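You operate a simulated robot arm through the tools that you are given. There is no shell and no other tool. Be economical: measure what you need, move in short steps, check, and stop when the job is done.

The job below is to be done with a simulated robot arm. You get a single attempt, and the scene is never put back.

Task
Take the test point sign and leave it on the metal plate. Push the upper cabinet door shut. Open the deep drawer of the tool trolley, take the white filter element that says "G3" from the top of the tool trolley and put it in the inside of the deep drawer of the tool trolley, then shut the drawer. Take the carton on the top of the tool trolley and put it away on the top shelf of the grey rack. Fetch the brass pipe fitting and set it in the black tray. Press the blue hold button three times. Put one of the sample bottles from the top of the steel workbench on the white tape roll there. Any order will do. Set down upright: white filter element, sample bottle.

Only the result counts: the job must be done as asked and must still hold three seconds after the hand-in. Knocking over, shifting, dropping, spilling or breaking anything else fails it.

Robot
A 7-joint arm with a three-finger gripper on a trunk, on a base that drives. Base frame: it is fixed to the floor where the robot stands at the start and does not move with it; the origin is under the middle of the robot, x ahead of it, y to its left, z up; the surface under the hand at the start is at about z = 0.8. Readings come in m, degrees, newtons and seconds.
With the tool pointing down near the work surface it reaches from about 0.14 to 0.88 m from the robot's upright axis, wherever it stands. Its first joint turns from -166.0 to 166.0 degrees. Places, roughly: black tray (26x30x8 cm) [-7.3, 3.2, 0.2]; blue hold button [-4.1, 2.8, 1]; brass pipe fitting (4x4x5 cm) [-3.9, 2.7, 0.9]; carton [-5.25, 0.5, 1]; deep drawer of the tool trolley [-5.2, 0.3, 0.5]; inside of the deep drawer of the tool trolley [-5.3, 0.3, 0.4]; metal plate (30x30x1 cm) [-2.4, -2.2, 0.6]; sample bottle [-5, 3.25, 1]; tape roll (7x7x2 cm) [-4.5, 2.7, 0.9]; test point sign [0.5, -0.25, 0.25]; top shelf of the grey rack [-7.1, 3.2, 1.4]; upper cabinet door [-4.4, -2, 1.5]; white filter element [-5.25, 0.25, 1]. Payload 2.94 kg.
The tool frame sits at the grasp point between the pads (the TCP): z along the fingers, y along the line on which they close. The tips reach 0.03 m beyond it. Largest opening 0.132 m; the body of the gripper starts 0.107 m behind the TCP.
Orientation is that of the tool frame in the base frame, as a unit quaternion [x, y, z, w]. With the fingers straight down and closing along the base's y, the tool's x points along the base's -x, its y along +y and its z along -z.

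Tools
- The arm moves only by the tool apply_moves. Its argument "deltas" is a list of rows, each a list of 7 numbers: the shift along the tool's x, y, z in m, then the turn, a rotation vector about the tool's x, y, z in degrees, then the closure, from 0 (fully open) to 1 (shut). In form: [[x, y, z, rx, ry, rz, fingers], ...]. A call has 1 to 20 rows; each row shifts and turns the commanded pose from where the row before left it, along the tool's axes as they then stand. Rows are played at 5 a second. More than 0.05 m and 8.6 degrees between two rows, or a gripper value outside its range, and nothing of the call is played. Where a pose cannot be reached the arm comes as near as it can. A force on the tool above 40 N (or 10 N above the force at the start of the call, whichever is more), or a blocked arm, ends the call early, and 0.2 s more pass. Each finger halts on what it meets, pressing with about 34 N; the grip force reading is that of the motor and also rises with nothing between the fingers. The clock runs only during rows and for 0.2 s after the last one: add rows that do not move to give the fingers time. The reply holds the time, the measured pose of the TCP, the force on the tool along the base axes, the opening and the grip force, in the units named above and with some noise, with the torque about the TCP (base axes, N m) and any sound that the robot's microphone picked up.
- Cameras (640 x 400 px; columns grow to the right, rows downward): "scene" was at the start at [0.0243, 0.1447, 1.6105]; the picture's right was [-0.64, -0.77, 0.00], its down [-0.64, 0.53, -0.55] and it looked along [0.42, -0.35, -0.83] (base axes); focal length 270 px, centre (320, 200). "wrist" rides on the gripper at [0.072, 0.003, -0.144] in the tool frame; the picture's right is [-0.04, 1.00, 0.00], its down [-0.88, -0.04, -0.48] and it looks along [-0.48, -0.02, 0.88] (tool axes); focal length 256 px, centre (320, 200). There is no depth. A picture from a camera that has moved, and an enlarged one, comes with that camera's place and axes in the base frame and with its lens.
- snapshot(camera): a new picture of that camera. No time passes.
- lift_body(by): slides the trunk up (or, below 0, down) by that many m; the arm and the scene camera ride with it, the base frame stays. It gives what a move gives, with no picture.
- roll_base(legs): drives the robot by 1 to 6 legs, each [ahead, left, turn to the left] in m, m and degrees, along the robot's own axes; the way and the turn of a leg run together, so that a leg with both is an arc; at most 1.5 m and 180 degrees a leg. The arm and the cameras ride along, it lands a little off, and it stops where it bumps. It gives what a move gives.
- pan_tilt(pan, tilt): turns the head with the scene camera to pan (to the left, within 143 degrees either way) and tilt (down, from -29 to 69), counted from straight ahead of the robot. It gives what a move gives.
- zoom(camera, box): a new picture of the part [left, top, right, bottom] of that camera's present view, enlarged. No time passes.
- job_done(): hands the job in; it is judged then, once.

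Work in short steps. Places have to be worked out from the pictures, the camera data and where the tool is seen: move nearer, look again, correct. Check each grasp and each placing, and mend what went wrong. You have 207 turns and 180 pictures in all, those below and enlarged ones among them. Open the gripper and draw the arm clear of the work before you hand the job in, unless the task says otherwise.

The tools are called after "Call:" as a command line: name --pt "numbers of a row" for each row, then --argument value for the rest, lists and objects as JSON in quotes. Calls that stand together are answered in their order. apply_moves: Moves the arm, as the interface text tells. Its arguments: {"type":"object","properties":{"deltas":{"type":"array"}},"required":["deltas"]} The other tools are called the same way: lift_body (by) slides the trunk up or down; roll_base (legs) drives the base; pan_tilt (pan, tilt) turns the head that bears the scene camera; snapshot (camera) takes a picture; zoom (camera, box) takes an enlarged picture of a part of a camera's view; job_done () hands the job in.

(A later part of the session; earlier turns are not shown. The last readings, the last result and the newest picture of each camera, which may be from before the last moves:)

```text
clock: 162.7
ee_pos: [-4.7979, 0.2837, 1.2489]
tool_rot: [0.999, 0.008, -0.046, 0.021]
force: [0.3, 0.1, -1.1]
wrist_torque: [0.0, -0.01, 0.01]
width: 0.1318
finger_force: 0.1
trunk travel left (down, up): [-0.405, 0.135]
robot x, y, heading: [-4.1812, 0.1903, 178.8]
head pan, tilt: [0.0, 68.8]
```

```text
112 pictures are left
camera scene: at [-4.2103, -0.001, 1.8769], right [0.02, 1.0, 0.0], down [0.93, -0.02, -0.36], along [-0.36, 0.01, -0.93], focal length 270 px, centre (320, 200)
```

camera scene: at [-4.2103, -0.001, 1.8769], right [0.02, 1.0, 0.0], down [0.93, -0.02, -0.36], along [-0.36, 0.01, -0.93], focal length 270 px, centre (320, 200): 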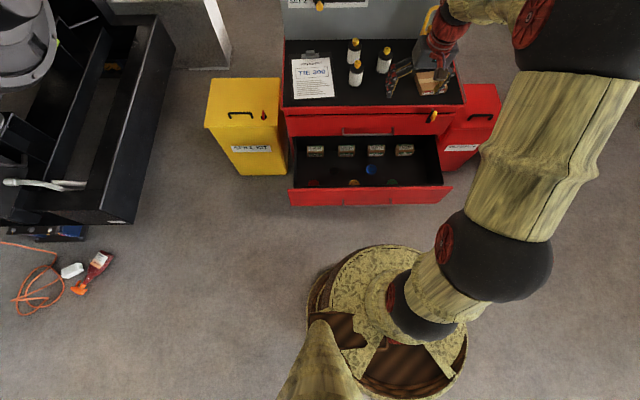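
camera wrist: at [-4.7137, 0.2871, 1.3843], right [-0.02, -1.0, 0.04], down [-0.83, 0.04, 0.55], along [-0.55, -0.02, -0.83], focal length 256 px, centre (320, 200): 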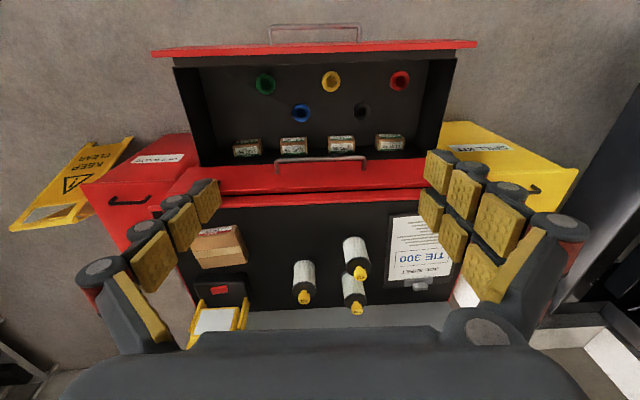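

Base radius ≈0.34 so the axis may go to x≈-4.32. I'll grip G3 by its yellow knob with a forward-tilted hand to clear G2; drive 0.13 and pose above.

Call:
roll_base --legs '[[0.13, 0, 1.0]]'

Call:
apply_moves --pt "0 0 0 0 -7.5 0 0" --pt "0 0 0 0 -7.5 0 0" --pt "0 0 0 0 -7.5 0 0" --pt "0 0 0 0 -7.5 0 0" --pt "-0.0234 0.0143 0.0339 0 0 0 0.3" --pt "-0.0234 0.0143 0.0339 0 0 0 0.5" --pt "-0.0234 0.0143 0.0339 0 0 0 0.5" --pt "-0.0234 0.0143 0.0339 0 0 0 0.5" --pt "-0.0234 0.0143 0.0339 0 0 0 0.5"

Call:
snapshot --camera "wrist"

Call:
pan_tilt --pan 0 --tilt 45

Call:
snapshot --camera "scene"

```text
clock: 164.0
ee_pos: [-4.9302, 0.2729, 1.2484]
tool_rot: [0.999, 0.018, -0.044, 0.02]
force: [-0.2, 0.6, 0.5]
wrist_torque: [-0.03, -0.05, -0.01]
width: 0.1321
finger_force: 0.1
trunk travel left (down, up): [-0.405, 0.135]
robot x, y, heading: [-4.3089, 0.1893, -179.9]
head pan, tilt: [0.0, 68.8]
```

```text
clock: 166.0
ee_pos: [-5.1208, 0.1917, 1.179]
tool_rot: [0.953, 0.013, -0.301, 0.025]
force: [-0.8, -0.1, -0.6]
wrist_torque: [0.02, -0.02, -0.03]
width: 0.0658
finger_force: 0.0
trunk travel left (down, up): [-0.405, 0.135]
robot x, y, heading: [-4.3102, 0.1899, -179.7]
head pan, tilt: [0.0, 68.8]
```

```text
111 pictures are left
camera wrist: at [-4.9782, 0.1964, 1.2541], right [0.0, -1.0, 0.07], down [-0.45, 0.06, 0.89], along [-0.89, -0.03, -0.45], focal length 256 px, centre (320, 200)
```

wrist: 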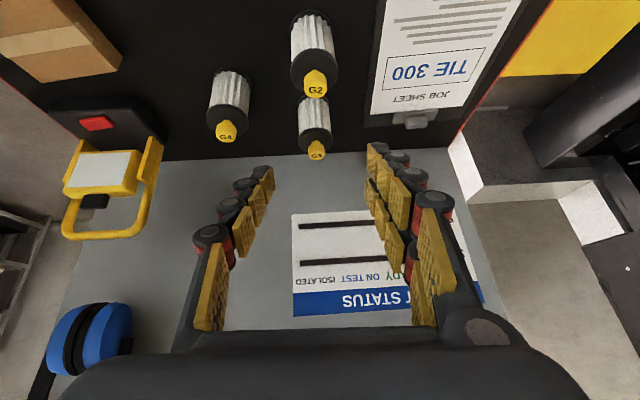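

```text
clock: 166.9
ee_pos: [-5.1184, 0.1924, 1.1806]
tool_rot: [0.953, 0.012, -0.303, 0.025]
force: [0.0, -0.2, 0.3]
wrist_torque: [-0.02, -0.05, -0.01]
width: 0.066
finger_force: 0.0
trunk travel left (down, up): [-0.405, 0.135]
robot x, y, heading: [-4.3112, 0.19, -180.0]
head pan, tilt: [0.0, 45.0]
```

```text
110 pictures are left
camera scene: at [-4.3612, -0.0007, 1.9056], right [0.0, 1.0, 0.0], down [0.71, 0.0, -0.71], along [-0.71, 0.0, -0.71], focal length 270 px, centre (320, 200)
```

scene: 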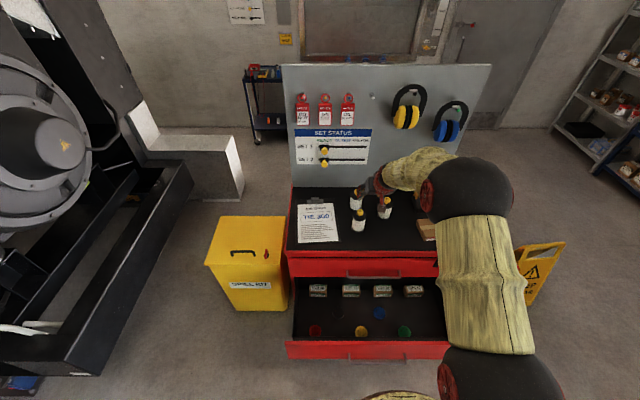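

Estimate confirmed: knob (-5.319,0.184,0.993). Advance to a standoff.

Call:
apply_moves --pt "-0.0112 0.001 0.0372 0 0 0 0.5" --pt "-0.0112 0.001 0.0372 0 0 0 0.5" --pt "-0.0112 0.001 0.0372 0 0 0 0.5" --pt "-0.0112 0.001 0.0372 0 0 0 0.5" --pt "-0.0112 0.001 0.0372 0 0 0 0.5"

Call:
snapshot --camera "wrist"

Call:
zoom --camera "scene" --box '[280, 140, 460, 260]'

```text
clock: 168.1
ee_pos: [-5.2736, 0.1749, 1.0626]
tool_rot: [0.953, 0.013, -0.303, 0.025]
force: [-0.6, 0.1, -0.4]
wrist_torque: [-0.03, -0.07, 0.03]
width: 0.0659
finger_force: 0.0
trunk travel left (down, up): [-0.405, 0.135]
robot x, y, heading: [-4.3123, 0.1907, -179.8]
head pan, tilt: [0.0, 45.0]
```

```text
109 pictures are left
camera wrist: at [-5.1308, 0.1797, 1.1355], right [0.0, -1.0, 0.07], down [-0.45, 0.06, 0.89], along [-0.9, -0.03, -0.44], focal length 256 px, centre (320, 200)
```

wrist: 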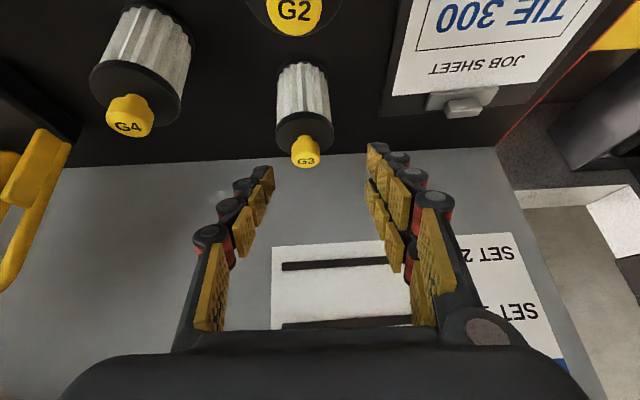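

```text
3.33 times, centred on (370, 200) of scene
camera zoom: at [-4.3636, -0.0008, 1.9056], right [0.0, 1.0, 0.0], down [0.71, 0.0, -0.71], along [-0.71, 0.0, -0.71], focal length 900 px, centre (153, 200)
```

zoom: 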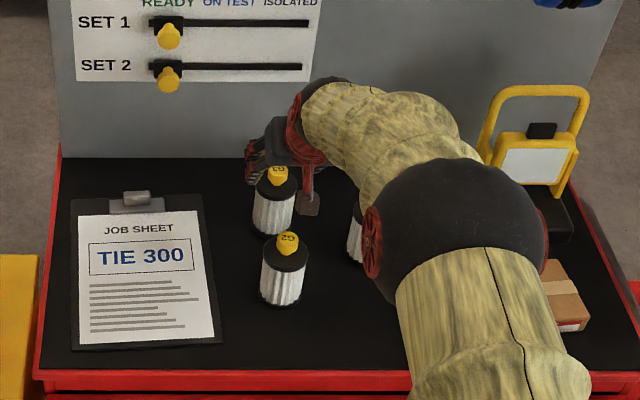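

Call:
apply_moves --pt "0.001 -0.006 0.02 0 0 0 0.5" --pt "0.001 -0.004 0.02 0 0 0 0.5" --pt "0.001 -0.003 0.02 0 0 0 0.5" --pt "0 0 0.009 0 0 0 0.5"

Call:
snapshot --camera "wrist"

Call:
zoom --camera "scene" --box '[320, 160, 420, 240]'

```text
clock: 169.1
ee_pos: [-5.3085, 0.184, 1.003]
tool_rot: [0.953, 0.013, -0.303, 0.026]
force: [-0.5, 0.2, 0.3]
wrist_torque: [-0.02, -0.02, -0.01]
width: 0.066
finger_force: 0.0
trunk travel left (down, up): [-0.405, 0.135]
robot x, y, heading: [-4.3125, 0.188, -179.6]
head pan, tilt: [0.0, 45.0]
```

```text
107 pictures are left
camera wrist: at [-5.1679, 0.1882, 1.0775], right [0.0, -1.0, 0.07], down [-0.44, 0.06, 0.89], along [-0.9, -0.03, -0.44], focal length 256 px, centre (320, 200)
```

wrist: 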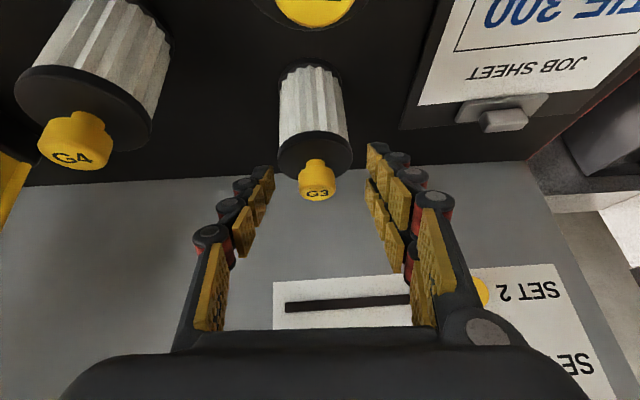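

```text
5.00 times, centred on (370, 200) of scene
camera zoom: at [-4.3621, -0.0008, 1.9057], right [0.0, 1.0, 0.0], down [0.71, 0.0, -0.71], along [-0.71, 0.0, -0.71], focal length 1351 px, centre (70, 200)
```

zoom: 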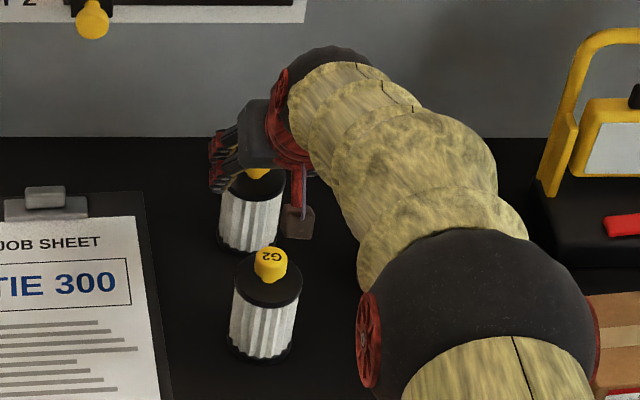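

Scale change suggests the knob is ~3 cm further: about (-5.34,0.183,0.975). Advance accordingly and check.

Call:
apply_moves --pt "-0.0038 0.0 0.0135 0 0 0 0.5" --pt "-0.0038 -0.001 0.0135 0 0 0 0.5" --pt "0 0 0 0 0 0 0.5"

Call:
snapshot --camera "wrist"

```text
clock: 169.9
ee_pos: [-5.332, 0.1845, 0.9855]
tool_rot: [0.953, 0.012, -0.303, 0.025]
force: [0.3, -0.3, -0.2]
wrist_torque: [-0.04, 0.02, -0.01]
width: 0.0658
finger_force: 0.0
trunk travel left (down, up): [-0.405, 0.135]
robot x, y, heading: [-4.3099, 0.1907, -180.0]
head pan, tilt: [0.0, 45.0]
```

```text
105 pictures are left
camera wrist: at [-5.1899, 0.1883, 1.0598], right [0.0, -1.0, 0.07], down [-0.45, 0.06, 0.89], along [-0.9, -0.03, -0.44], focal length 256 px, centre (320, 200)
```

wrist: 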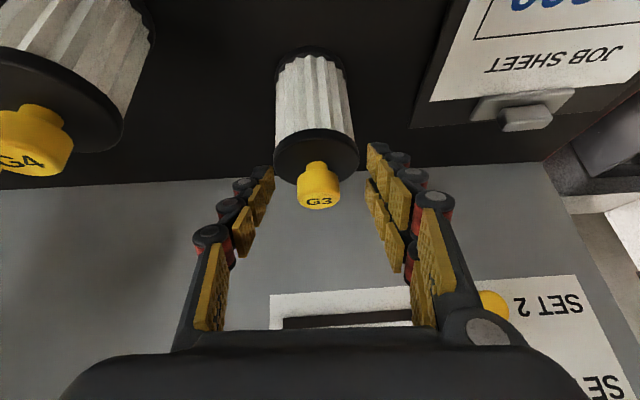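

Knob now lies between the pads. Close.

Call:
apply_moves --pt "0 0 0 0 0 0 0.8" --pt "0 0 0 0 0 0 1" --pt "0 0 0 0 0 0 1" --pt "0 0 0 0 0 0 1"

Call:
snapshot --camera "wrist"

```text
clock: 170.9
ee_pos: [-5.3323, 0.1832, 0.9889]
tool_rot: [0.952, 0.013, -0.305, 0.026]
force: [2.7, -2.2, 11.4]
wrist_torque: [-0.64, -0.16, 0.09]
width: 0.0375
finger_force: 32.2
trunk travel left (down, up): [-0.405, 0.135]
robot x, y, heading: [-4.3118, 0.1874, -179.8]
head pan, tilt: [0.0, 45.0]
```

```text
104 pictures are left
camera wrist: at [-5.1899, 0.1877, 1.0628], right [0.0, -1.0, 0.07], down [-0.44, 0.06, 0.9], along [-0.9, -0.03, -0.44], focal length 256 px, centre (320, 200)
```

wrist: 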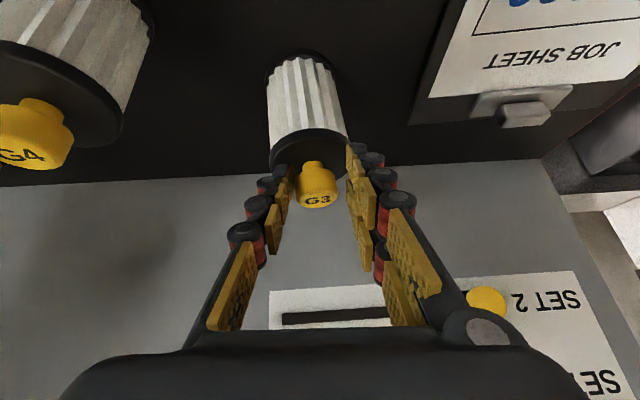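

Width 0.0375 with 11 N upward: a tip is rubbing on the top plate. Open slightly, back off 8 mm, and look.

Call:
apply_moves --pt "0 0 0 0 0 0 0.6" --pt "0 0 0 0 0 0 0.5" --pt "0 0 -0.008 0 0 0 0.5" --pt "0 0 0 0 0 0 0.5"

Call:
zoom --camera "wrist" --box '[220, 30, 420, 230]'

```text
clock: 171.9
ee_pos: [-5.3258, 0.184, 0.9907]
tool_rot: [0.953, 0.013, -0.302, 0.025]
force: [-0.6, 0.2, -0.7]
wrist_torque: [0.02, -0.01, 0.02]
width: 0.0662
finger_force: 0.0
trunk travel left (down, up): [-0.405, 0.135]
robot x, y, heading: [-4.3082, 0.1904, -180.2]
head pan, tilt: [0.0, 45.0]
```

```text
2.00 times, centred on (320, 130) of wrist
camera zoom: at [-5.1848, 0.1885, 1.0656], right [0.0, -1.0, 0.07], down [-0.45, 0.06, 0.89], along [-0.89, -0.03, -0.45], focal length 512 px, centre (320, 340)
```

zoom: 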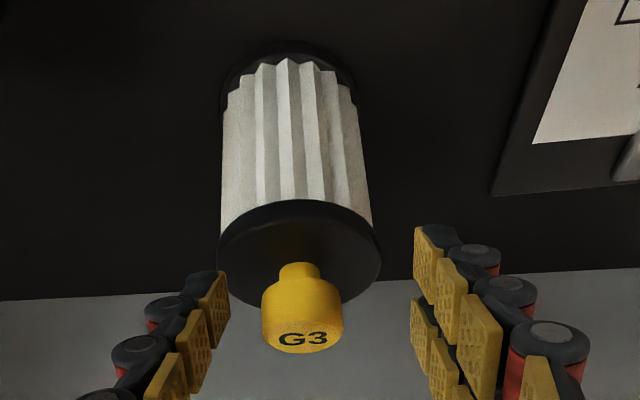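

Filter is upright, offset +6 mm in y. I recentre, raise 4 mm and close on the knob head.

Call:
apply_moves --pt "-0.0025 -0.006 -0.0033 0 0 0 0.5" --pt "0 0 0 0 0 0 0.7" --pt "0 0 0 0 0 0 0.85" --pt "0 0 0 0 0 0 1" --pt "0 0 0 0 0 0 1" --pt "0 0 0 0 0 0 1"

Call:
zoom --camera "wrist" --box '[220, 30, 420, 230]'

```text
clock: 173.3
ee_pos: [-5.3281, 0.1883, 0.9962]
tool_rot: [0.953, 0.013, -0.302, 0.025]
force: [0.3, 0.9, 0.4]
wrist_torque: [-0.02, 0.03, 0.0]
width: 0.029
finger_force: 34.1
trunk travel left (down, up): [-0.405, 0.135]
robot x, y, heading: [-4.3116, 0.1913, -179.7]
head pan, tilt: [0.0, 45.0]
```

```text
2.00 times, centred on (320, 130) of wrist
camera zoom: at [-5.1857, 0.194, 1.0704], right [0.0, -1.0, 0.07], down [-0.45, 0.06, 0.89], along [-0.9, -0.03, -0.44], focal length 512 px, centre (320, 340)
```

zoom: 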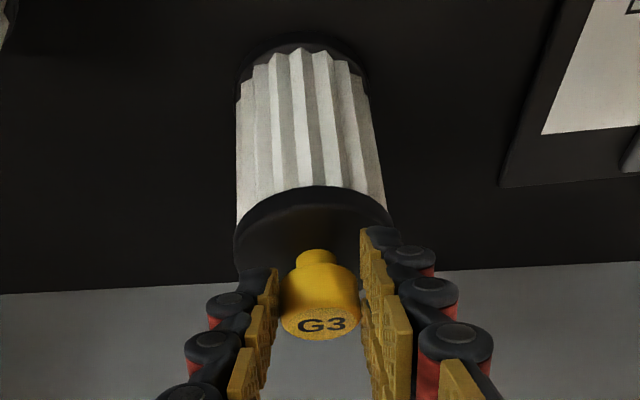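

Gripped on the knob (0.029). Lift straight up 0.17 m.

Call:
apply_moves --pt "-0.006 0 -0.008 0 0 0 1" --pt "-0.02 0 -0.028 0 0 0 1" --pt "-0.02 0 -0.028 0 0 0 1" --pt "-0.02 0 -0.028 0 0 0 1" --pt "-0.02 0 -0.028 0 0 0 1" --pt "-0.02 0 -0.028 0 0 0 1"

Call:
snapshot --camera "wrist"

Call:
snapshot --camera "scene"

```text
clock: 174.7
ee_pos: [-5.3292, 0.1962, 1.1777]
tool_rot: [0.953, 0.013, -0.303, 0.026]
force: [0.5, -0.3, -2.8]
wrist_torque: [-0.03, 0.02, 0.0]
width: 0.0291
finger_force: 34.2
trunk travel left (down, up): [-0.405, 0.135]
robot x, y, heading: [-4.308, 0.1901, -179.7]
head pan, tilt: [0.0, 45.0]
```

```text
101 pictures are left
camera wrist: at [-5.188, 0.1997, 1.2513], right [0.0, -1.0, 0.07], down [-0.45, 0.06, 0.89], along [-0.89, -0.03, -0.45], focal length 256 px, centre (320, 200)
```

wrist: 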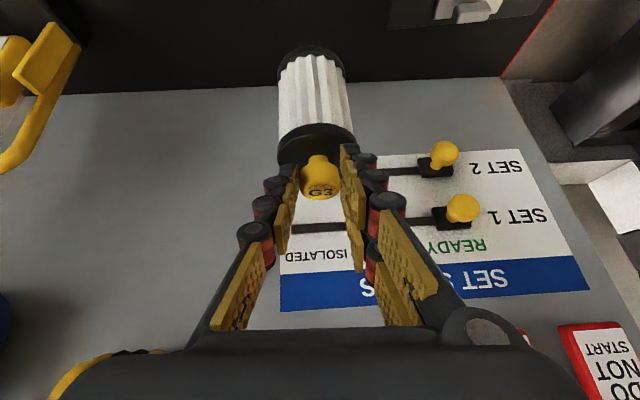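

```text
100 pictures are left
camera scene: at [-4.3614, -0.0008, 1.9057], right [0.0, 1.0, 0.0], down [0.71, 0.0, -0.71], along [-0.71, 0.0, -0.71], focal length 270 px, centre (320, 200)
```

scene: 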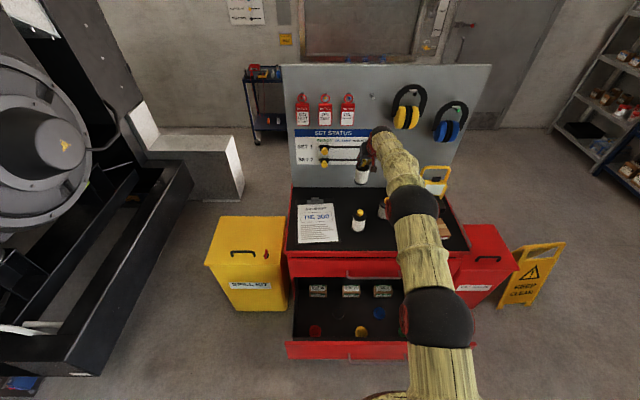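

Held upright. I retract over the open drawer toward a free spot at about (-4.98,0.20), between rings and boxes.

Call:
apply_moves --pt "0.0327 0 -0.023 0 0 0 1" --pt "0.0327 0 -0.023 0 0 0 1" --pt "0.0327 0 -0.023 0 0 0 1" --pt "0.0327 0 -0.023 0 0 0 1" --pt "0.0327 0 -0.023 0 0 0 1" --pt "0.0327 0 -0.023 0 0 0 1" --pt "0.0327 0 -0.023 0 0 0 1" --pt "0.0327 0 -0.023 0 0 0 1" --pt "0.0327 0 -0.023 0 0 0 1"

Call:
lift_body --by -0.25

Call:
pan_tilt --pan 0 --tilt 60

Call:
snapshot --camera "scene"

Call:
snapshot --camera "wrist"

```text
clock: 176.7
ee_pos: [-4.9662, 0.2102, 1.179]
tool_rot: [0.952, 0.013, -0.303, 0.025]
force: [0.4, 0.1, -0.6]
wrist_torque: [0.02, -0.06, 0.01]
width: 0.029
finger_force: 33.8
trunk travel left (down, up): [-0.405, 0.135]
robot x, y, heading: [-4.3097, 0.1907, -179.6]
head pan, tilt: [0.0, 45.0]
```

```text
clock: 179.2
ee_pos: [-4.9672, 0.2098, 0.9286]
tool_rot: [0.953, 0.012, -0.303, 0.024]
force: [0.4, 0.6, -0.8]
wrist_torque: [0.0, -0.05, -0.04]
width: 0.0292
finger_force: 34.1
trunk travel left (down, up): [-0.155, 0.385]
robot x, y, heading: [-4.3112, 0.1876, -179.8]
head pan, tilt: [0.0, 45.0]
```

```text
clock: 180.0
ee_pos: [-4.9697, 0.2111, 0.9282]
tool_rot: [0.953, 0.012, -0.302, 0.024]
force: [-0.1, -0.5, -1.3]
wrist_torque: [-0.02, -0.06, -0.01]
width: 0.0287
finger_force: 33.6
trunk travel left (down, up): [-0.155, 0.385]
robot x, y, heading: [-4.3128, 0.189, -179.8]
head pan, tilt: [0.0, 60.0]
```

```text
99 pictures are left
camera scene: at [-4.3469, -0.0007, 1.6363], right [0.0, 1.0, 0.0], down [0.87, 0.0, -0.5], along [-0.5, 0.0, -0.87], focal length 270 px, centre (320, 200)
```

scene: 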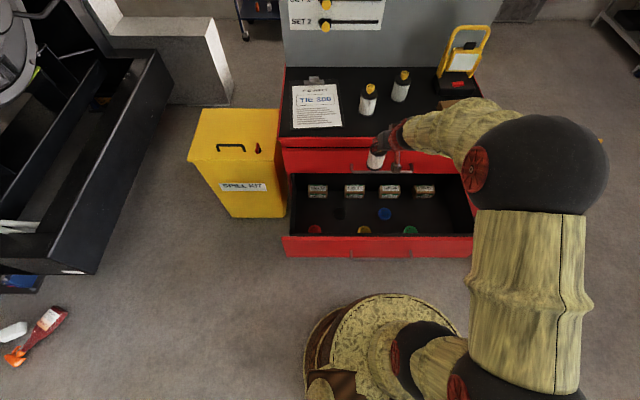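

```text
98 pictures are left
camera wrist: at [-4.8268, 0.2152, 1.0031], right [0.0, -1.0, 0.07], down [-0.45, 0.06, 0.89], along [-0.9, -0.03, -0.44], focal length 256 px, centre (320, 200)
```

wrist: 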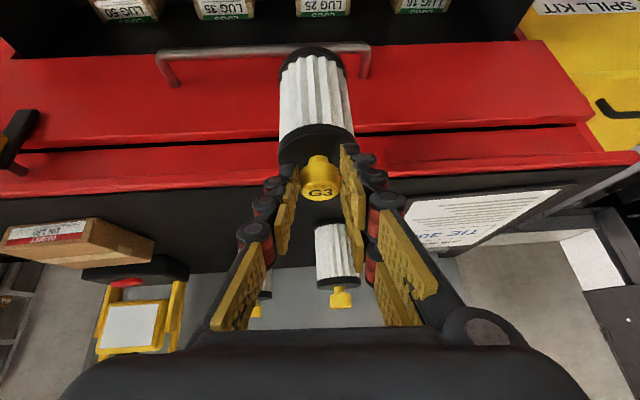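

Drawer floor estimated z≈0.38, front wall top 0.62. Lower the trunk and then the arm, stopping above the floor.

Call:
apply_moves --pt "0.009 0 -0.006 0 0 0 1" --pt "0 0 0 0 0 0 1"

Call:
lift_body --by -0.15

Call:
apply_moves --pt "0.0173 0 0.0245 0 0 0 1" --pt "0.0173 0 0.0245 0 0 0 1" --pt "0.0173 0 0.0245 0 0 0 1" --pt "0.0173 0 0.0245 0 0 0 1"

Call:
snapshot --camera "wrist"

Call:
zoom --camera "scene" --box '[270, 80, 490, 280]'

```text
clock: 180.6
ee_pos: [-4.9582, 0.2107, 0.9281]
tool_rot: [0.953, 0.013, -0.303, 0.026]
force: [-0.9, -0.6, -1.8]
wrist_torque: [0.01, -0.03, 0.0]
width: 0.0286
finger_force: 34.4
trunk travel left (down, up): [-0.155, 0.385]
robot x, y, heading: [-4.3103, 0.1906, -180.1]
head pan, tilt: [0.0, 60.0]
```

```text
clock: 182.4
ee_pos: [-4.9581, 0.2109, 0.7776]
tool_rot: [0.953, 0.012, -0.302, 0.024]
force: [0.1, -0.2, -1.4]
wrist_torque: [0.01, -0.04, 0.02]
width: 0.0286
finger_force: 33.7
trunk travel left (down, up): [-0.005, 0.535]
robot x, y, heading: [-4.3109, 0.1875, -179.8]
head pan, tilt: [0.0, 60.0]
```

```text
clock: 183.4
ee_pos: [-4.9581, 0.2056, 0.6593]
tool_rot: [0.953, 0.012, -0.302, 0.025]
force: [-0.6, 0.9, -1.0]
wrist_torque: [0.02, -0.06, 0.02]
width: 0.0286
finger_force: 34.0
trunk travel left (down, up): [-0.005, 0.535]
robot x, y, heading: [-4.3108, 0.1876, -179.8]
head pan, tilt: [0.0, 60.0]
```

```text
97 pictures are left
camera wrist: at [-4.816, 0.2095, 0.7328], right [0.0, -1.0, 0.07], down [-0.44, 0.06, 0.89], along [-0.9, -0.03, -0.44], focal length 256 px, centre (320, 200)
```

wrist: 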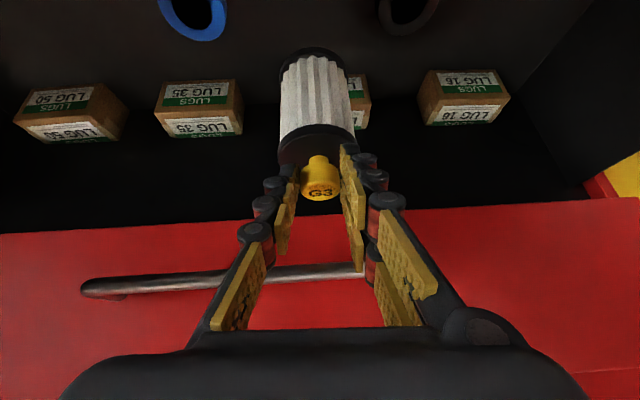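

```text
2.00 times, centred on (380, 180) of scene
camera zoom: at [-4.3467, -0.0007, 1.4862], right [0.0, 1.0, 0.0], down [0.87, 0.0, -0.5], along [-0.5, 0.0, -0.87], focal length 540 px, centre (200, 240)
```

zoom: 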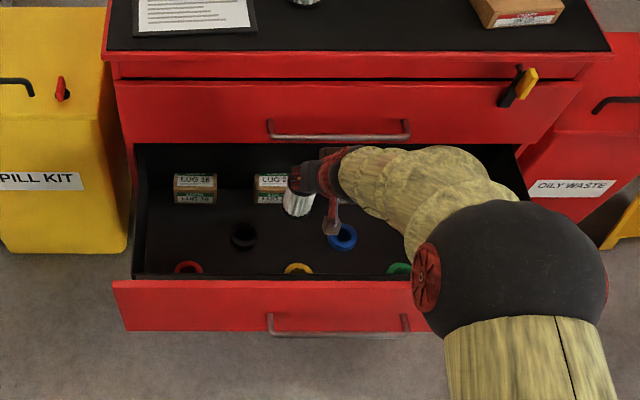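

I shift 2 cm inward to clear the yellow ring, then lower to z≈0.55.

Call:
apply_moves --pt "-0.0147 -0.008 0.0104 0 0 0 1" --pt "0.0173 -0.001 0.0245 0 0 0 1" --pt "0.0173 -0.001 0.0245 0 0 0 1" --pt "0.0115 0 0.0163 0 0 0 1" --pt "0 0 0 0 0 0 1"

Call:
snapshot --camera "wrist"

Call:
zoom --camera "scene" --box '[320, 120, 460, 240]'

```text
clock: 184.6
ee_pos: [-4.977, 0.212, 0.5786]
tool_rot: [0.953, 0.014, -0.302, 0.025]
force: [0.5, -0.4, -1.7]
wrist_torque: [0.0, -0.04, -0.03]
width: 0.0287
finger_force: 34.1
trunk travel left (down, up): [-0.005, 0.535]
robot x, y, heading: [-4.3064, 0.1897, -179.9]
head pan, tilt: [0.0, 60.0]
```

```text
95 pictures are left
camera wrist: at [-4.8355, 0.2165, 0.6531], right [0.0, -1.0, 0.07], down [-0.45, 0.06, 0.89], along [-0.9, -0.03, -0.44], focal length 256 px, centre (320, 200)
```

wrist: 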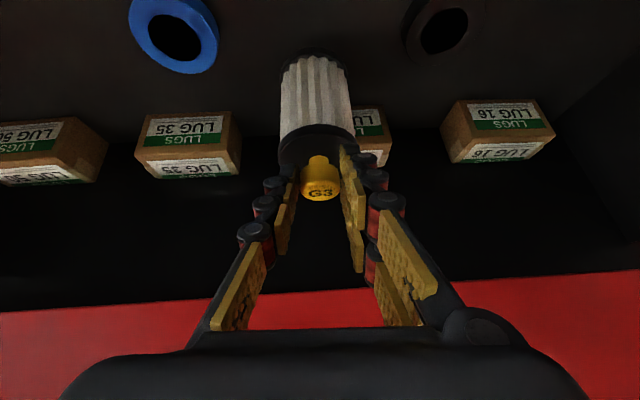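

```text
3.33 times, centred on (390, 180) of scene
camera zoom: at [-4.3469, -0.0007, 1.4862], right [0.0, 1.0, 0.0], down [0.87, 0.0, -0.5], along [-0.5, 0.0, -0.87], focal length 900 px, centre (87, 267)
```

zoom: 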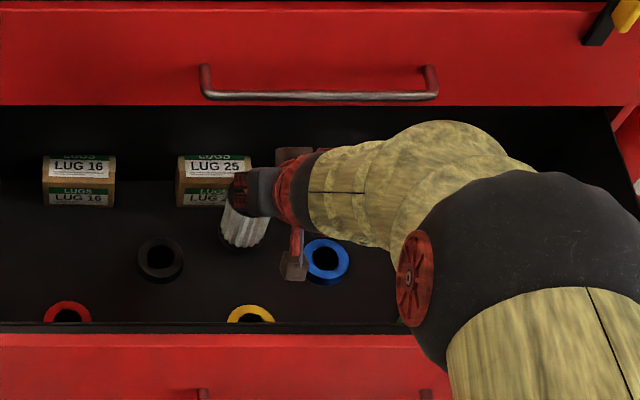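

Position is fine. Lower in small steps until contact.

Call:
apply_moves --pt "0.0058 0 0.0082 0 0 0 1" --pt "0.0058 0 0.0082 0 0 0 1" --pt "0.0058 0 0.0082 0 0 0 1" --pt "0.0058 0 0.0082 0 0 0 1" --pt "0 0 0 0 0 0 1"

Call:
snapshot --camera "wrist"

```text
clock: 185.6
ee_pos: [-4.9868, 0.2093, 0.5492]
tool_rot: [0.949, 0.013, -0.313, 0.026]
force: [-1.9, 0.1, 7.8]
wrist_torque: [0.07, 0.29, 0.02]
width: 0.0286
finger_force: 33.9
trunk travel left (down, up): [-0.005, 0.535]
robot x, y, heading: [-4.3068, 0.1884, -179.9]
head pan, tilt: [0.0, 60.0]
stopped in row 5: the force on the tool passed its limit at 50 N (the readings are from after the stop); the commanded pose is now the measured one
```

```text
93 pictures are left
camera wrist: at [-4.8435, 0.2143, 0.621], right [0.01, -1.0, 0.07], down [-0.43, 0.06, 0.9], along [-0.91, -0.03, -0.42], focal length 256 px, centre (320, 200)
```

wrist: 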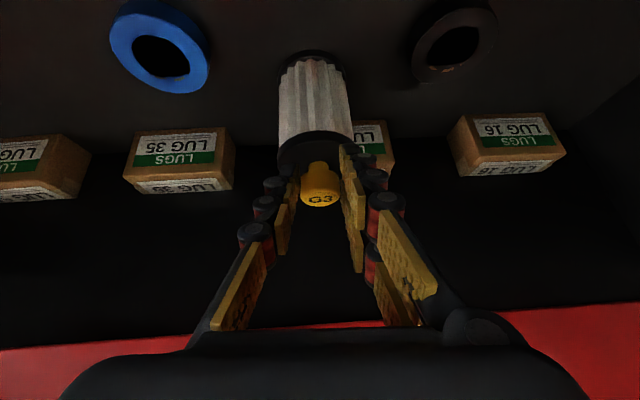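

Contact reached at z≈0.55. I relieve 3 mm, undo the slight tilt, and touch down again lightly.

Call:
apply_moves --pt "-0.0023 0 -0.0033 0 1.3 0 1" --pt "0.0 0 0 0 0 0 1"

Call:
zoom --camera "scene" --box '[320, 120, 460, 240]'

```text
clock: 186.2
ee_pos: [-4.9848, 0.2086, 0.5507]
tool_rot: [0.954, 0.014, -0.299, 0.027]
force: [-2.0, -0.4, 6.3]
wrist_torque: [-0.07, 0.45, 0.05]
width: 0.0284
finger_force: 34.2
trunk travel left (down, up): [-0.005, 0.535]
robot x, y, heading: [-4.3075, 0.191, -179.6]
head pan, tilt: [0.0, 60.0]
```

```text
3.33 times, centred on (390, 180) of scene
camera zoom: at [-4.3462, -0.0008, 1.4862], right [0.0, 1.0, 0.0], down [0.87, 0.0, -0.5], along [-0.5, 0.0, -0.87], focal length 900 px, centre (87, 267)
```

zoom: 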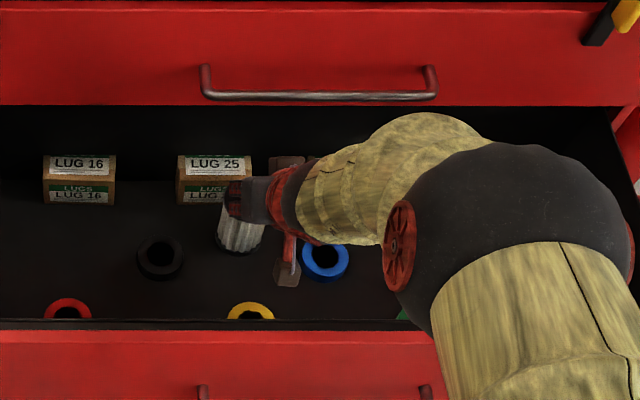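

Light contact, upright. Release slightly.

Call:
apply_moves --pt "0 0 0 0 0 0 0.75" --pt "0 0 0 0 0 0 0.6" --pt "0 0 0 0 0 0 0.5" --pt "0 0 0 0 0 0 0.5"

Call:
snapshot --camera "wrist"

```text
clock: 187.2
ee_pos: [-4.9849, 0.2105, 0.5514]
tool_rot: [0.953, 0.013, -0.3, 0.026]
force: [-0.1, 0.2, 0.5]
wrist_torque: [0.0, 0.03, 0.03]
width: 0.0661
finger_force: 0.0
trunk travel left (down, up): [-0.005, 0.535]
robot x, y, heading: [-4.3088, 0.1916, -179.8]
head pan, tilt: [0.0, 60.0]
```

```text
91 pictures are left
camera wrist: at [-4.8434, 0.2147, 0.6261], right [0.01, -1.0, 0.07], down [-0.45, 0.06, 0.89], along [-0.89, -0.04, -0.45], focal length 256 px, centre (320, 200)
```

wrist: 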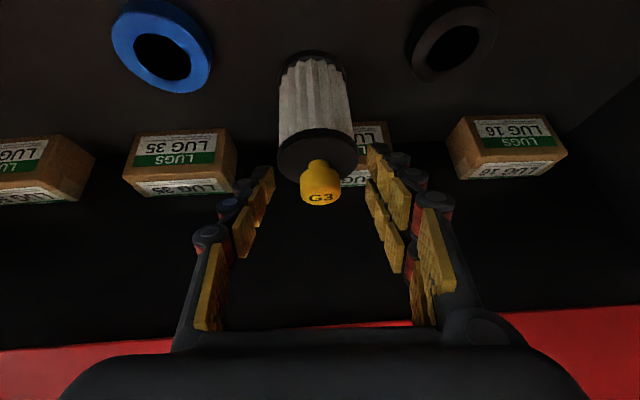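

G3 stands upright in the drawer. Withdraw vertically, then back the base to prepare to push the drawer shut.

Call:
apply_moves --pt "-0.0115 0 -0.0163 0 0 0 0.5" --pt "-0.0173 0 -0.0245 0 0 0 0.5" --pt "-0.0173 0 -0.0245 0 0 0 0.5" --pt "-0.0173 0 -0.0245 0 0 0 0.5" --pt "-0.0173 0 -0.0245 0 0 0 0.5" --pt "-0.0173 0 -0.0245 0 0 0 0.5" --pt "-0.0173 0 -0.0245 0 0 0 1" --pt "-0.0173 0 -0.0245 0 0 0 1"

Call:
roll_base --legs '[[-0.42, 0, 0]]'

Call:
snapshot --camera "wrist"

Call:
snapshot --camera "scene"

```text
clock: 189.0
ee_pos: [-4.9844, 0.2187, 0.7786]
tool_rot: [0.954, 0.013, -0.298, 0.027]
force: [0.0, -0.6, -1.4]
wrist_torque: [-0.01, 0.02, 0.0]
width: 0.0242
finger_force: 1.7
trunk travel left (down, up): [-0.005, 0.535]
robot x, y, heading: [-4.3124, 0.1909, -179.9]
head pan, tilt: [0.0, 60.0]
```

```text
clock: 191.6
ee_pos: [-4.5625, 0.2161, 0.7816]
tool_rot: [0.953, 0.018, -0.3, 0.029]
force: [-0.4, 0.8, 0.7]
wrist_torque: [0.0, 0.0, -0.03]
width: 0.0
finger_force: 29.2
trunk travel left (down, up): [-0.005, 0.535]
robot x, y, heading: [-3.8837, 0.1919, -179.4]
head pan, tilt: [0.0, 60.0]
```

```text
90 pictures are left
camera wrist: at [-4.4204, 0.2225, 0.8557], right [0.01, -1.0, 0.07], down [-0.45, 0.05, 0.89], along [-0.89, -0.04, -0.45], focal length 256 px, centre (320, 200)
```

wrist: 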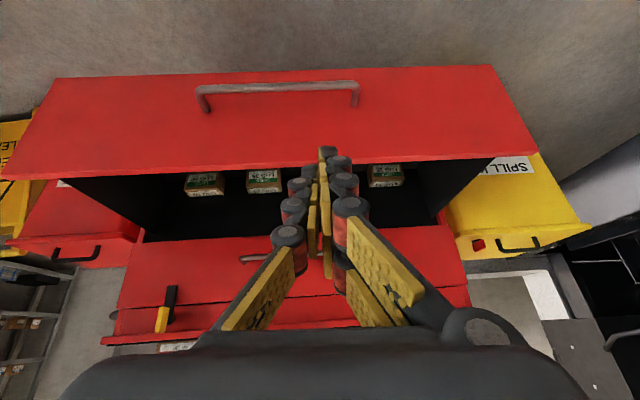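

```text
89 pictures are left
camera scene: at [-3.9207, 0.0019, 1.4862], right [-0.01, 1.0, 0.0], down [0.87, 0.01, -0.5], along [-0.5, -0.01, -0.87], focal length 270 px, centre (320, 200)
```

scene: 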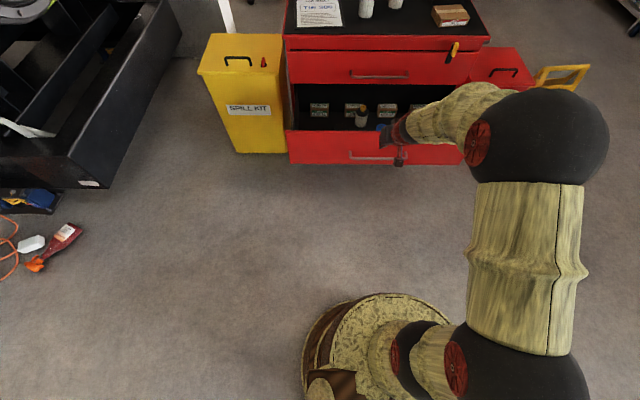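

Filter visible upright inside. Lower the closed fingers to z≈0.60 in front of the drawer face, then push by driving.

Call:
apply_moves --pt "0.0173 0 0.0245 0 0 0 1" --pt "0.0173 0 0.0245 0 0 0 1" --pt "0.0173 0 0.0245 0 0 0 1" --pt "0.0173 0 0.0245 0 0 0 1" --pt "0.0173 0 0.0245 0 0 0 1" --pt "0.0173 0 0.0245 0 0 0 1"

Call:
roll_base --legs '[[0.2, 0, 0]]'

Call:
snapshot --camera "wrist"

```text
clock: 193.0
ee_pos: [-4.5611, 0.209, 0.6027]
tool_rot: [0.953, 0.017, -0.3, 0.028]
force: [0.2, 0.4, 1.2]
wrist_torque: [0.01, -0.07, 0.03]
width: 0.0
finger_force: 28.7
trunk travel left (down, up): [-0.005, 0.535]
robot x, y, heading: [-3.8864, 0.1913, -179.4]
head pan, tilt: [0.0, 60.0]
```

```text
clock: 194.7
ee_pos: [-4.765, 0.2056, 0.6013]
tool_rot: [0.954, 0.017, -0.3, 0.027]
force: [0.2, -1.2, -0.2]
wrist_torque: [0.03, 0.01, -0.04]
width: 0.0003
finger_force: 28.2
trunk travel left (down, up): [-0.005, 0.535]
robot x, y, heading: [-4.0862, 0.19, -179.5]
head pan, tilt: [0.0, 60.0]
```

```text
88 pictures are left
camera wrist: at [-4.6232, 0.2116, 0.6765], right [0.02, -1.0, 0.07], down [-0.45, 0.05, 0.89], along [-0.89, -0.04, -0.45], focal length 256 px, centre (320, 200)
```

wrist: 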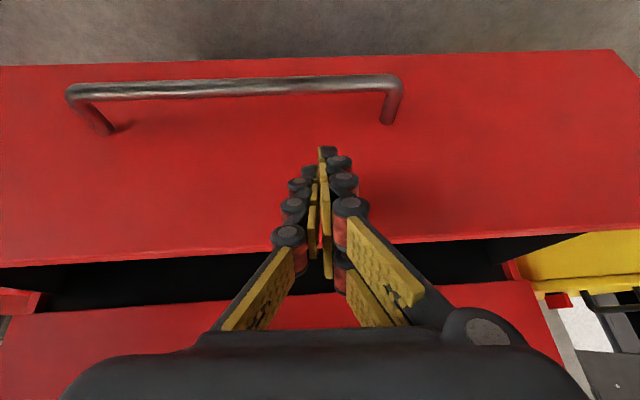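

Call:
roll_base --legs '[[0.2, 0, 0]]'

Call:
snapshot --camera "wrist"

```text
clock: 196.2
ee_pos: [-4.9631, 0.2045, 0.6006]
tool_rot: [0.953, 0.017, -0.3, 0.027]
force: [0.1, -0.1, 0.0]
wrist_torque: [0.01, 0.01, 0.04]
width: 0.0
finger_force: 28.9
trunk travel left (down, up): [-0.005, 0.535]
robot x, y, heading: [-4.291, 0.1861, -179.5]
head pan, tilt: [0.0, 60.0]
```

```text
87 pictures are left
camera wrist: at [-4.8222, 0.2103, 0.6765], right [0.01, -1.0, 0.07], down [-0.45, 0.05, 0.89], along [-0.89, -0.04, -0.45], focal length 256 px, centre (320, 200)
```

wrist: 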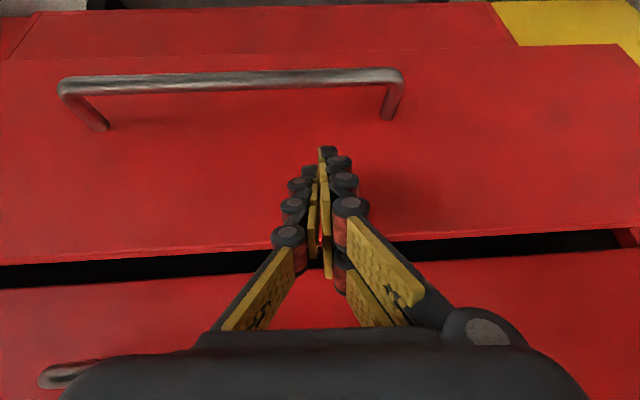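

About 9 cm remain. Push with the arm, force-limited.

Call:
apply_moves --pt "-0.0163 0 0.0115 0 0 0 1" --pt "-0.0163 0 0.0115 0 0 0 1" --pt "-0.0163 0 0.0115 0 0 0 1" --pt "-0.0122 0 0.0086 0 0 0 1" --pt "-0.0082 0 0.0057 0 0 0 1" --pt "-0.0082 0 0.0057 0 0 0 1" --pt "-0.0082 0 0.0057 0 0 0 1" --pt "-0.0082 0 0.0057 0 0 0 1"

Call:
snapshot --camera "wrist"

```text
clock: 197.4
ee_pos: [-5.0385, 0.1999, 0.5936]
tool_rot: [0.955, 0.018, -0.295, 0.03]
force: [6.6, 0.3, -0.2]
wrist_torque: [-0.02, -0.05, -0.02]
width: 0.0
finger_force: 29.0
trunk travel left (down, up): [-0.005, 0.535]
robot x, y, heading: [-4.2903, 0.1888, -179.4]
head pan, tilt: [0.0, 60.0]
stopped in row 5: the force on the tool passed its limit at 56 N (the readings are from after the stop); the commanded pose is now the measured one
```

```text
86 pictures are left
camera wrist: at [-4.8978, 0.2068, 0.6719], right [0.01, -1.0, 0.07], down [-0.46, 0.06, 0.89], along [-0.89, -0.04, -0.46], focal length 256 px, centre (320, 200)
```

wrist: 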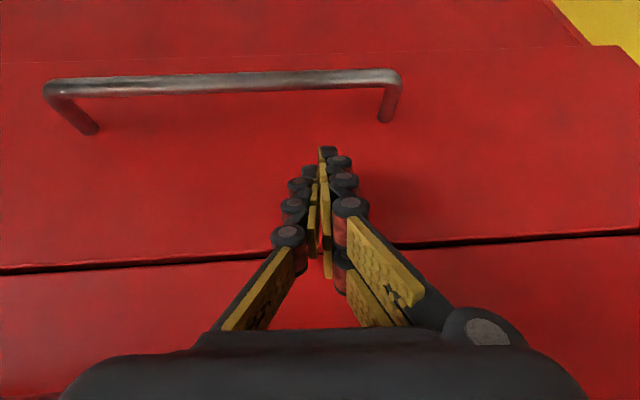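

Drawer shut. Back off, raise the trunk and check, then go for the carton.

Call:
roll_base --legs '[[-0.2, 0, 0]]'

Call:
lift_body --by 0.4

Call:
apply_moves --pt "-0.02 0 -0.03 0 7 0 0" --pt "-0.02 0 -0.03 0 7 0 0" --pt "-0.02 0 -0.03 0 7 0 0" --pt "-0.02 0 -0.03 0 7 0 0" --pt "-0.0 -0.04 -0.03 0 7 0 0" --pt "0 -0.04 -0.03 0 0 0 0" --pt "0 -0.04 -0.03 0 0 0 0" --pt "0 -0.04 -0.03 0 0 0 0" --pt "0 -0.04 0 0 0 0 0"

Call:
snapshot --camera "wrist"

Call:
snapshot --camera "scene"

```text
clock: 199.0
ee_pos: [-4.8355, 0.2001, 0.5966]
tool_rot: [0.955, 0.017, -0.296, 0.028]
force: [0.3, 0.4, 0.6]
wrist_torque: [-0.04, 0.04, -0.03]
width: 0.0
finger_force: 28.7
trunk travel left (down, up): [-0.005, 0.535]
robot x, y, heading: [-4.0838, 0.1894, -179.1]
head pan, tilt: [0.0, 60.0]
```

```text
clock: 202.8
ee_pos: [-4.8366, 0.2005, 0.9962]
tool_rot: [0.955, 0.017, -0.295, 0.028]
force: [0.4, -0.4, -0.2]
wrist_torque: [0.01, -0.01, 0.02]
width: 0.0
finger_force: 28.2
trunk travel left (down, up): [-0.405, 0.135]
robot x, y, heading: [-4.0837, 0.1884, -179.2]
head pan, tilt: [0.0, 60.0]
```

```text
clock: 204.8
ee_pos: [-4.8697, 0.4131, 1.2462]
tool_rot: [0.999, 0.027, 0.007, 0.022]
force: [0.3, -0.5, -0.5]
wrist_torque: [-0.03, -0.04, 0.0]
width: 0.1319
finger_force: 0.1
trunk travel left (down, up): [-0.405, 0.135]
robot x, y, heading: [-4.0843, 0.1889, -179.3]
head pan, tilt: [0.0, 60.0]
```

```text
85 pictures are left
camera wrist: at [-4.7978, 0.4191, 1.3901], right [0.01, -1.0, 0.05], down [-0.89, 0.01, 0.46], along [-0.46, -0.04, -0.89], focal length 256 px, centre (320, 200)
```

wrist: 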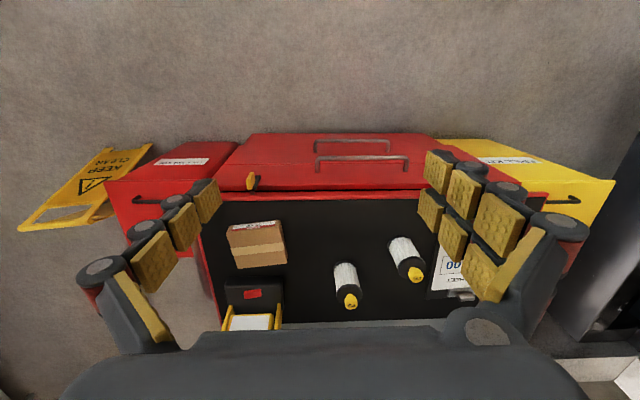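

```text
84 pictures are left
camera scene: at [-4.1201, 0.001, 1.8863], right [-0.01, 1.0, 0.0], down [0.87, 0.01, -0.5], along [-0.5, -0.01, -0.87], focal length 270 px, centre (320, 200)
```

scene: 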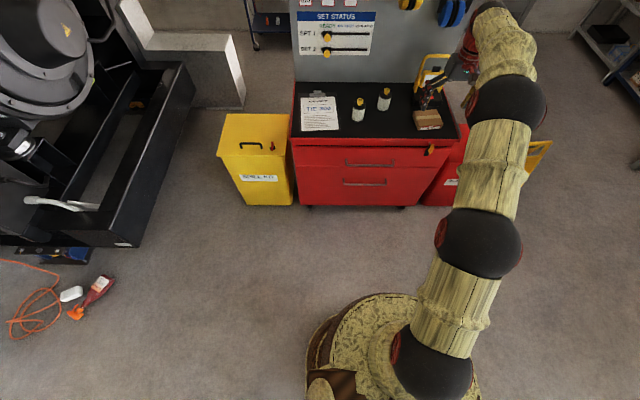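

Drawer fully shut. Carton at about (-5.17,0.533), ~0.106×0.134 m, top z≈0.91; I'll grip it along x. Drive over it and turn the hand 90°.

Call:
roll_base --legs '[[0.3, -0.12, 0]]'

Call:
apply_moves --pt "0 0 0 0 0 8.5 0" --pt "0 0 0 0 0 8.5 0" --pt "0 0 0 0 0 8.5 0" --pt "0 0 0 0 0 8.5 0" --pt "0 0 0 0 0 8.5 0" --pt "0 0 0 0 0 8.5 0" --pt "0 0 0 0 0 8.5 0" --pt "0 0 0 0 0 8.5 0" --pt "0 0 0 0 0 8.5 0" --pt "0 0 0 0 0 8.5 0" --pt "0 0 0 0 0 6 0"

Call:
snapshot --camera "wrist"

Call:
zoom --camera "scene" --box '[320, 60, 520, 210]'

```text
clock: 207.0
ee_pos: [-5.1698, 0.5265, 1.2477]
tool_rot: [0.999, 0.027, 0.006, 0.022]
force: [-0.4, 0.4, -0.1]
wrist_torque: [0.03, -0.04, 0.01]
width: 0.1322
finger_force: 0.1
trunk travel left (down, up): [-0.405, 0.135]
robot x, y, heading: [-4.3831, 0.3076, -179.1]
head pan, tilt: [0.0, 60.0]
```

```text
clock: 209.4
ee_pos: [-5.1693, 0.5259, 1.2474]
tool_rot: [0.718, -0.696, 0.019, 0.012]
force: [0.0, -0.3, 0.0]
wrist_torque: [-0.01, -0.02, 0.05]
width: 0.132
finger_force: 0.1
trunk travel left (down, up): [-0.405, 0.135]
robot x, y, heading: [-4.3867, 0.3034, -179.3]
head pan, tilt: [0.0, 60.0]
```

```text
83 pictures are left
camera wrist: at [-5.1716, 0.4594, 1.3933], right [-1.0, 0.01, -0.01], down [0.0, 0.9, 0.44], along [0.02, 0.44, -0.9], focal length 256 px, centre (320, 200)
```

wrist: 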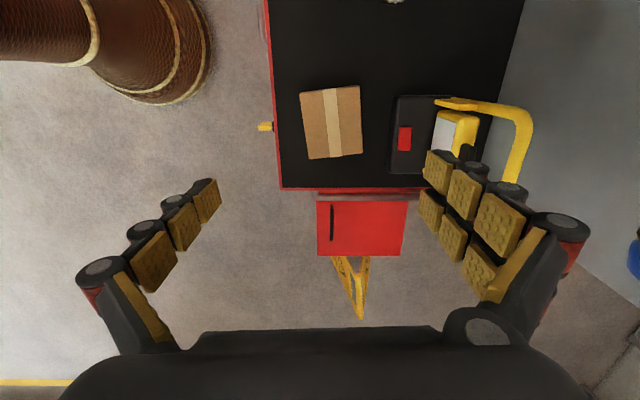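

```text
2.67 times, centred on (420, 135) of scene
camera zoom: at [-4.4204, 0.1159, 1.8862], right [-0.01, 1.0, 0.0], down [0.87, 0.01, -0.5], along [-0.5, -0.01, -0.87], focal length 720 px, centre (53, 373)
```

zoom: 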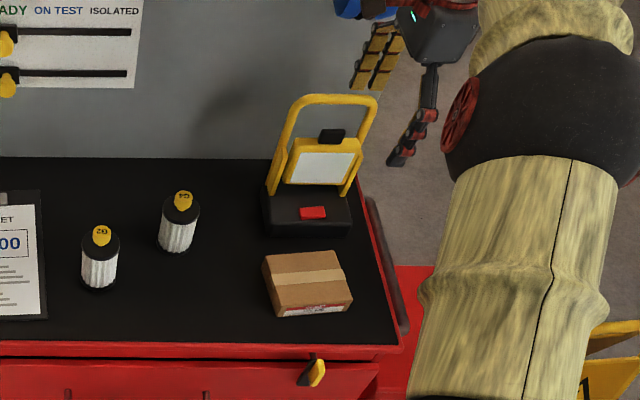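

Carton is rotated ~9.6° and 0.109 wide along the grip axis. Align yaw, centre, and descend to look again.

Call:
apply_moves --pt "-0.013 0.0167 0 0 0 0 0" --pt "0 0 0.03 0 0 -5 0" --pt "0 0 0.04 0 0 -4.6 0" --pt "0 0 0.04 0 0 0 0" --pt "0 0 0.04 0 0 0 0"

Call:
snapshot --camera "wrist"

```text
clock: 210.6
ee_pos: [-5.185, 0.5338, 1.0972]
tool_rot: [0.775, -0.631, 0.019, 0.014]
force: [-0.5, 0.7, 1.1]
wrist_torque: [0.0, -0.04, 0.0]
width: 0.1316
finger_force: 0.0
trunk travel left (down, up): [-0.405, 0.135]
robot x, y, heading: [-4.3827, 0.304, -179.2]
head pan, tilt: [0.0, 60.0]
```

```text
81 pictures are left
camera wrist: at [-5.1755, 0.4685, 1.2432], right [-0.99, -0.16, 0.0], down [-0.15, 0.89, 0.43], along [-0.07, 0.43, -0.9], focal length 256 px, centre (320, 200)
```

wrist: 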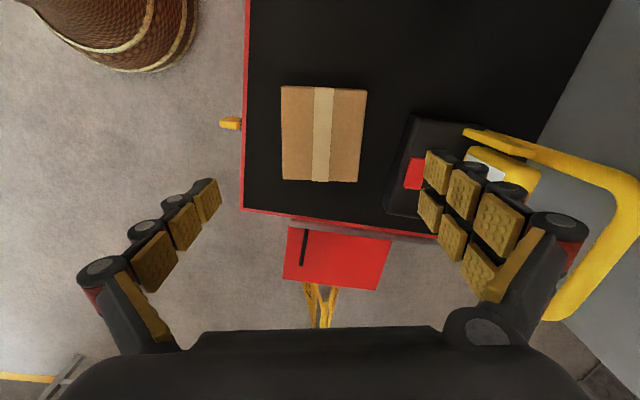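

Aligned and centred. Descend to z≈0.90.

Call:
apply_moves --pt "-0.002 0 0.04 0 0 0 0" --pt "-0.002 0 0.04 0 0 0 0" --pt "-0.002 0 0.04 0 0 0 0" --pt "-0.002 0 0.03 0 0 0 0"

Call:
snapshot --camera "wrist"

Call:
zoom --camera "scene" --box '[340, 100, 500, 210]'

```text
clock: 211.6
ee_pos: [-5.1852, 0.5352, 0.9466]
tool_rot: [0.776, -0.63, 0.019, 0.012]
force: [-0.4, -0.4, 0.9]
wrist_torque: [0.0, -0.07, -0.02]
width: 0.1318
finger_force: 0.1
trunk travel left (down, up): [-0.405, 0.135]
robot x, y, heading: [-4.3824, 0.3073, -179.0]
head pan, tilt: [0.0, 60.0]
```

```text
80 pictures are left
camera wrist: at [-5.175, 0.4691, 1.0926], right [-0.99, -0.16, 0.0], down [-0.15, 0.89, 0.43], along [-0.07, 0.43, -0.9], focal length 256 px, centre (320, 200)
```

wrist: 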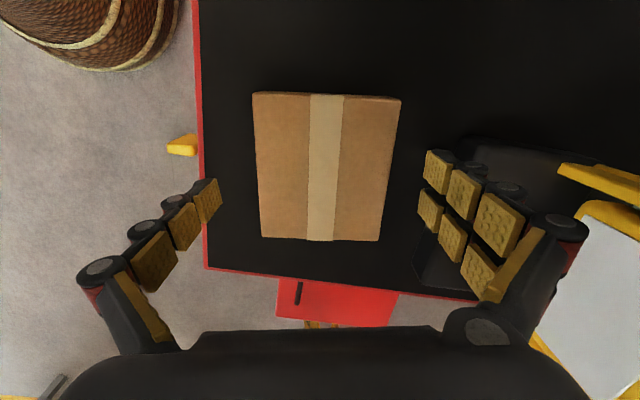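

```text
3.64 times, centred on (420, 155) of scene
camera zoom: at [-4.4211, 0.1162, 1.8862], right [-0.01, 1.0, 0.0], down [0.87, 0.01, -0.5], along [-0.5, -0.01, -0.87], focal length 982 px, centre (-44, 364)
```

zoom: 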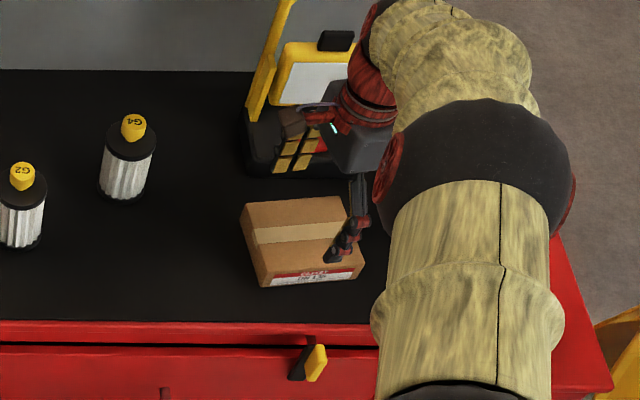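

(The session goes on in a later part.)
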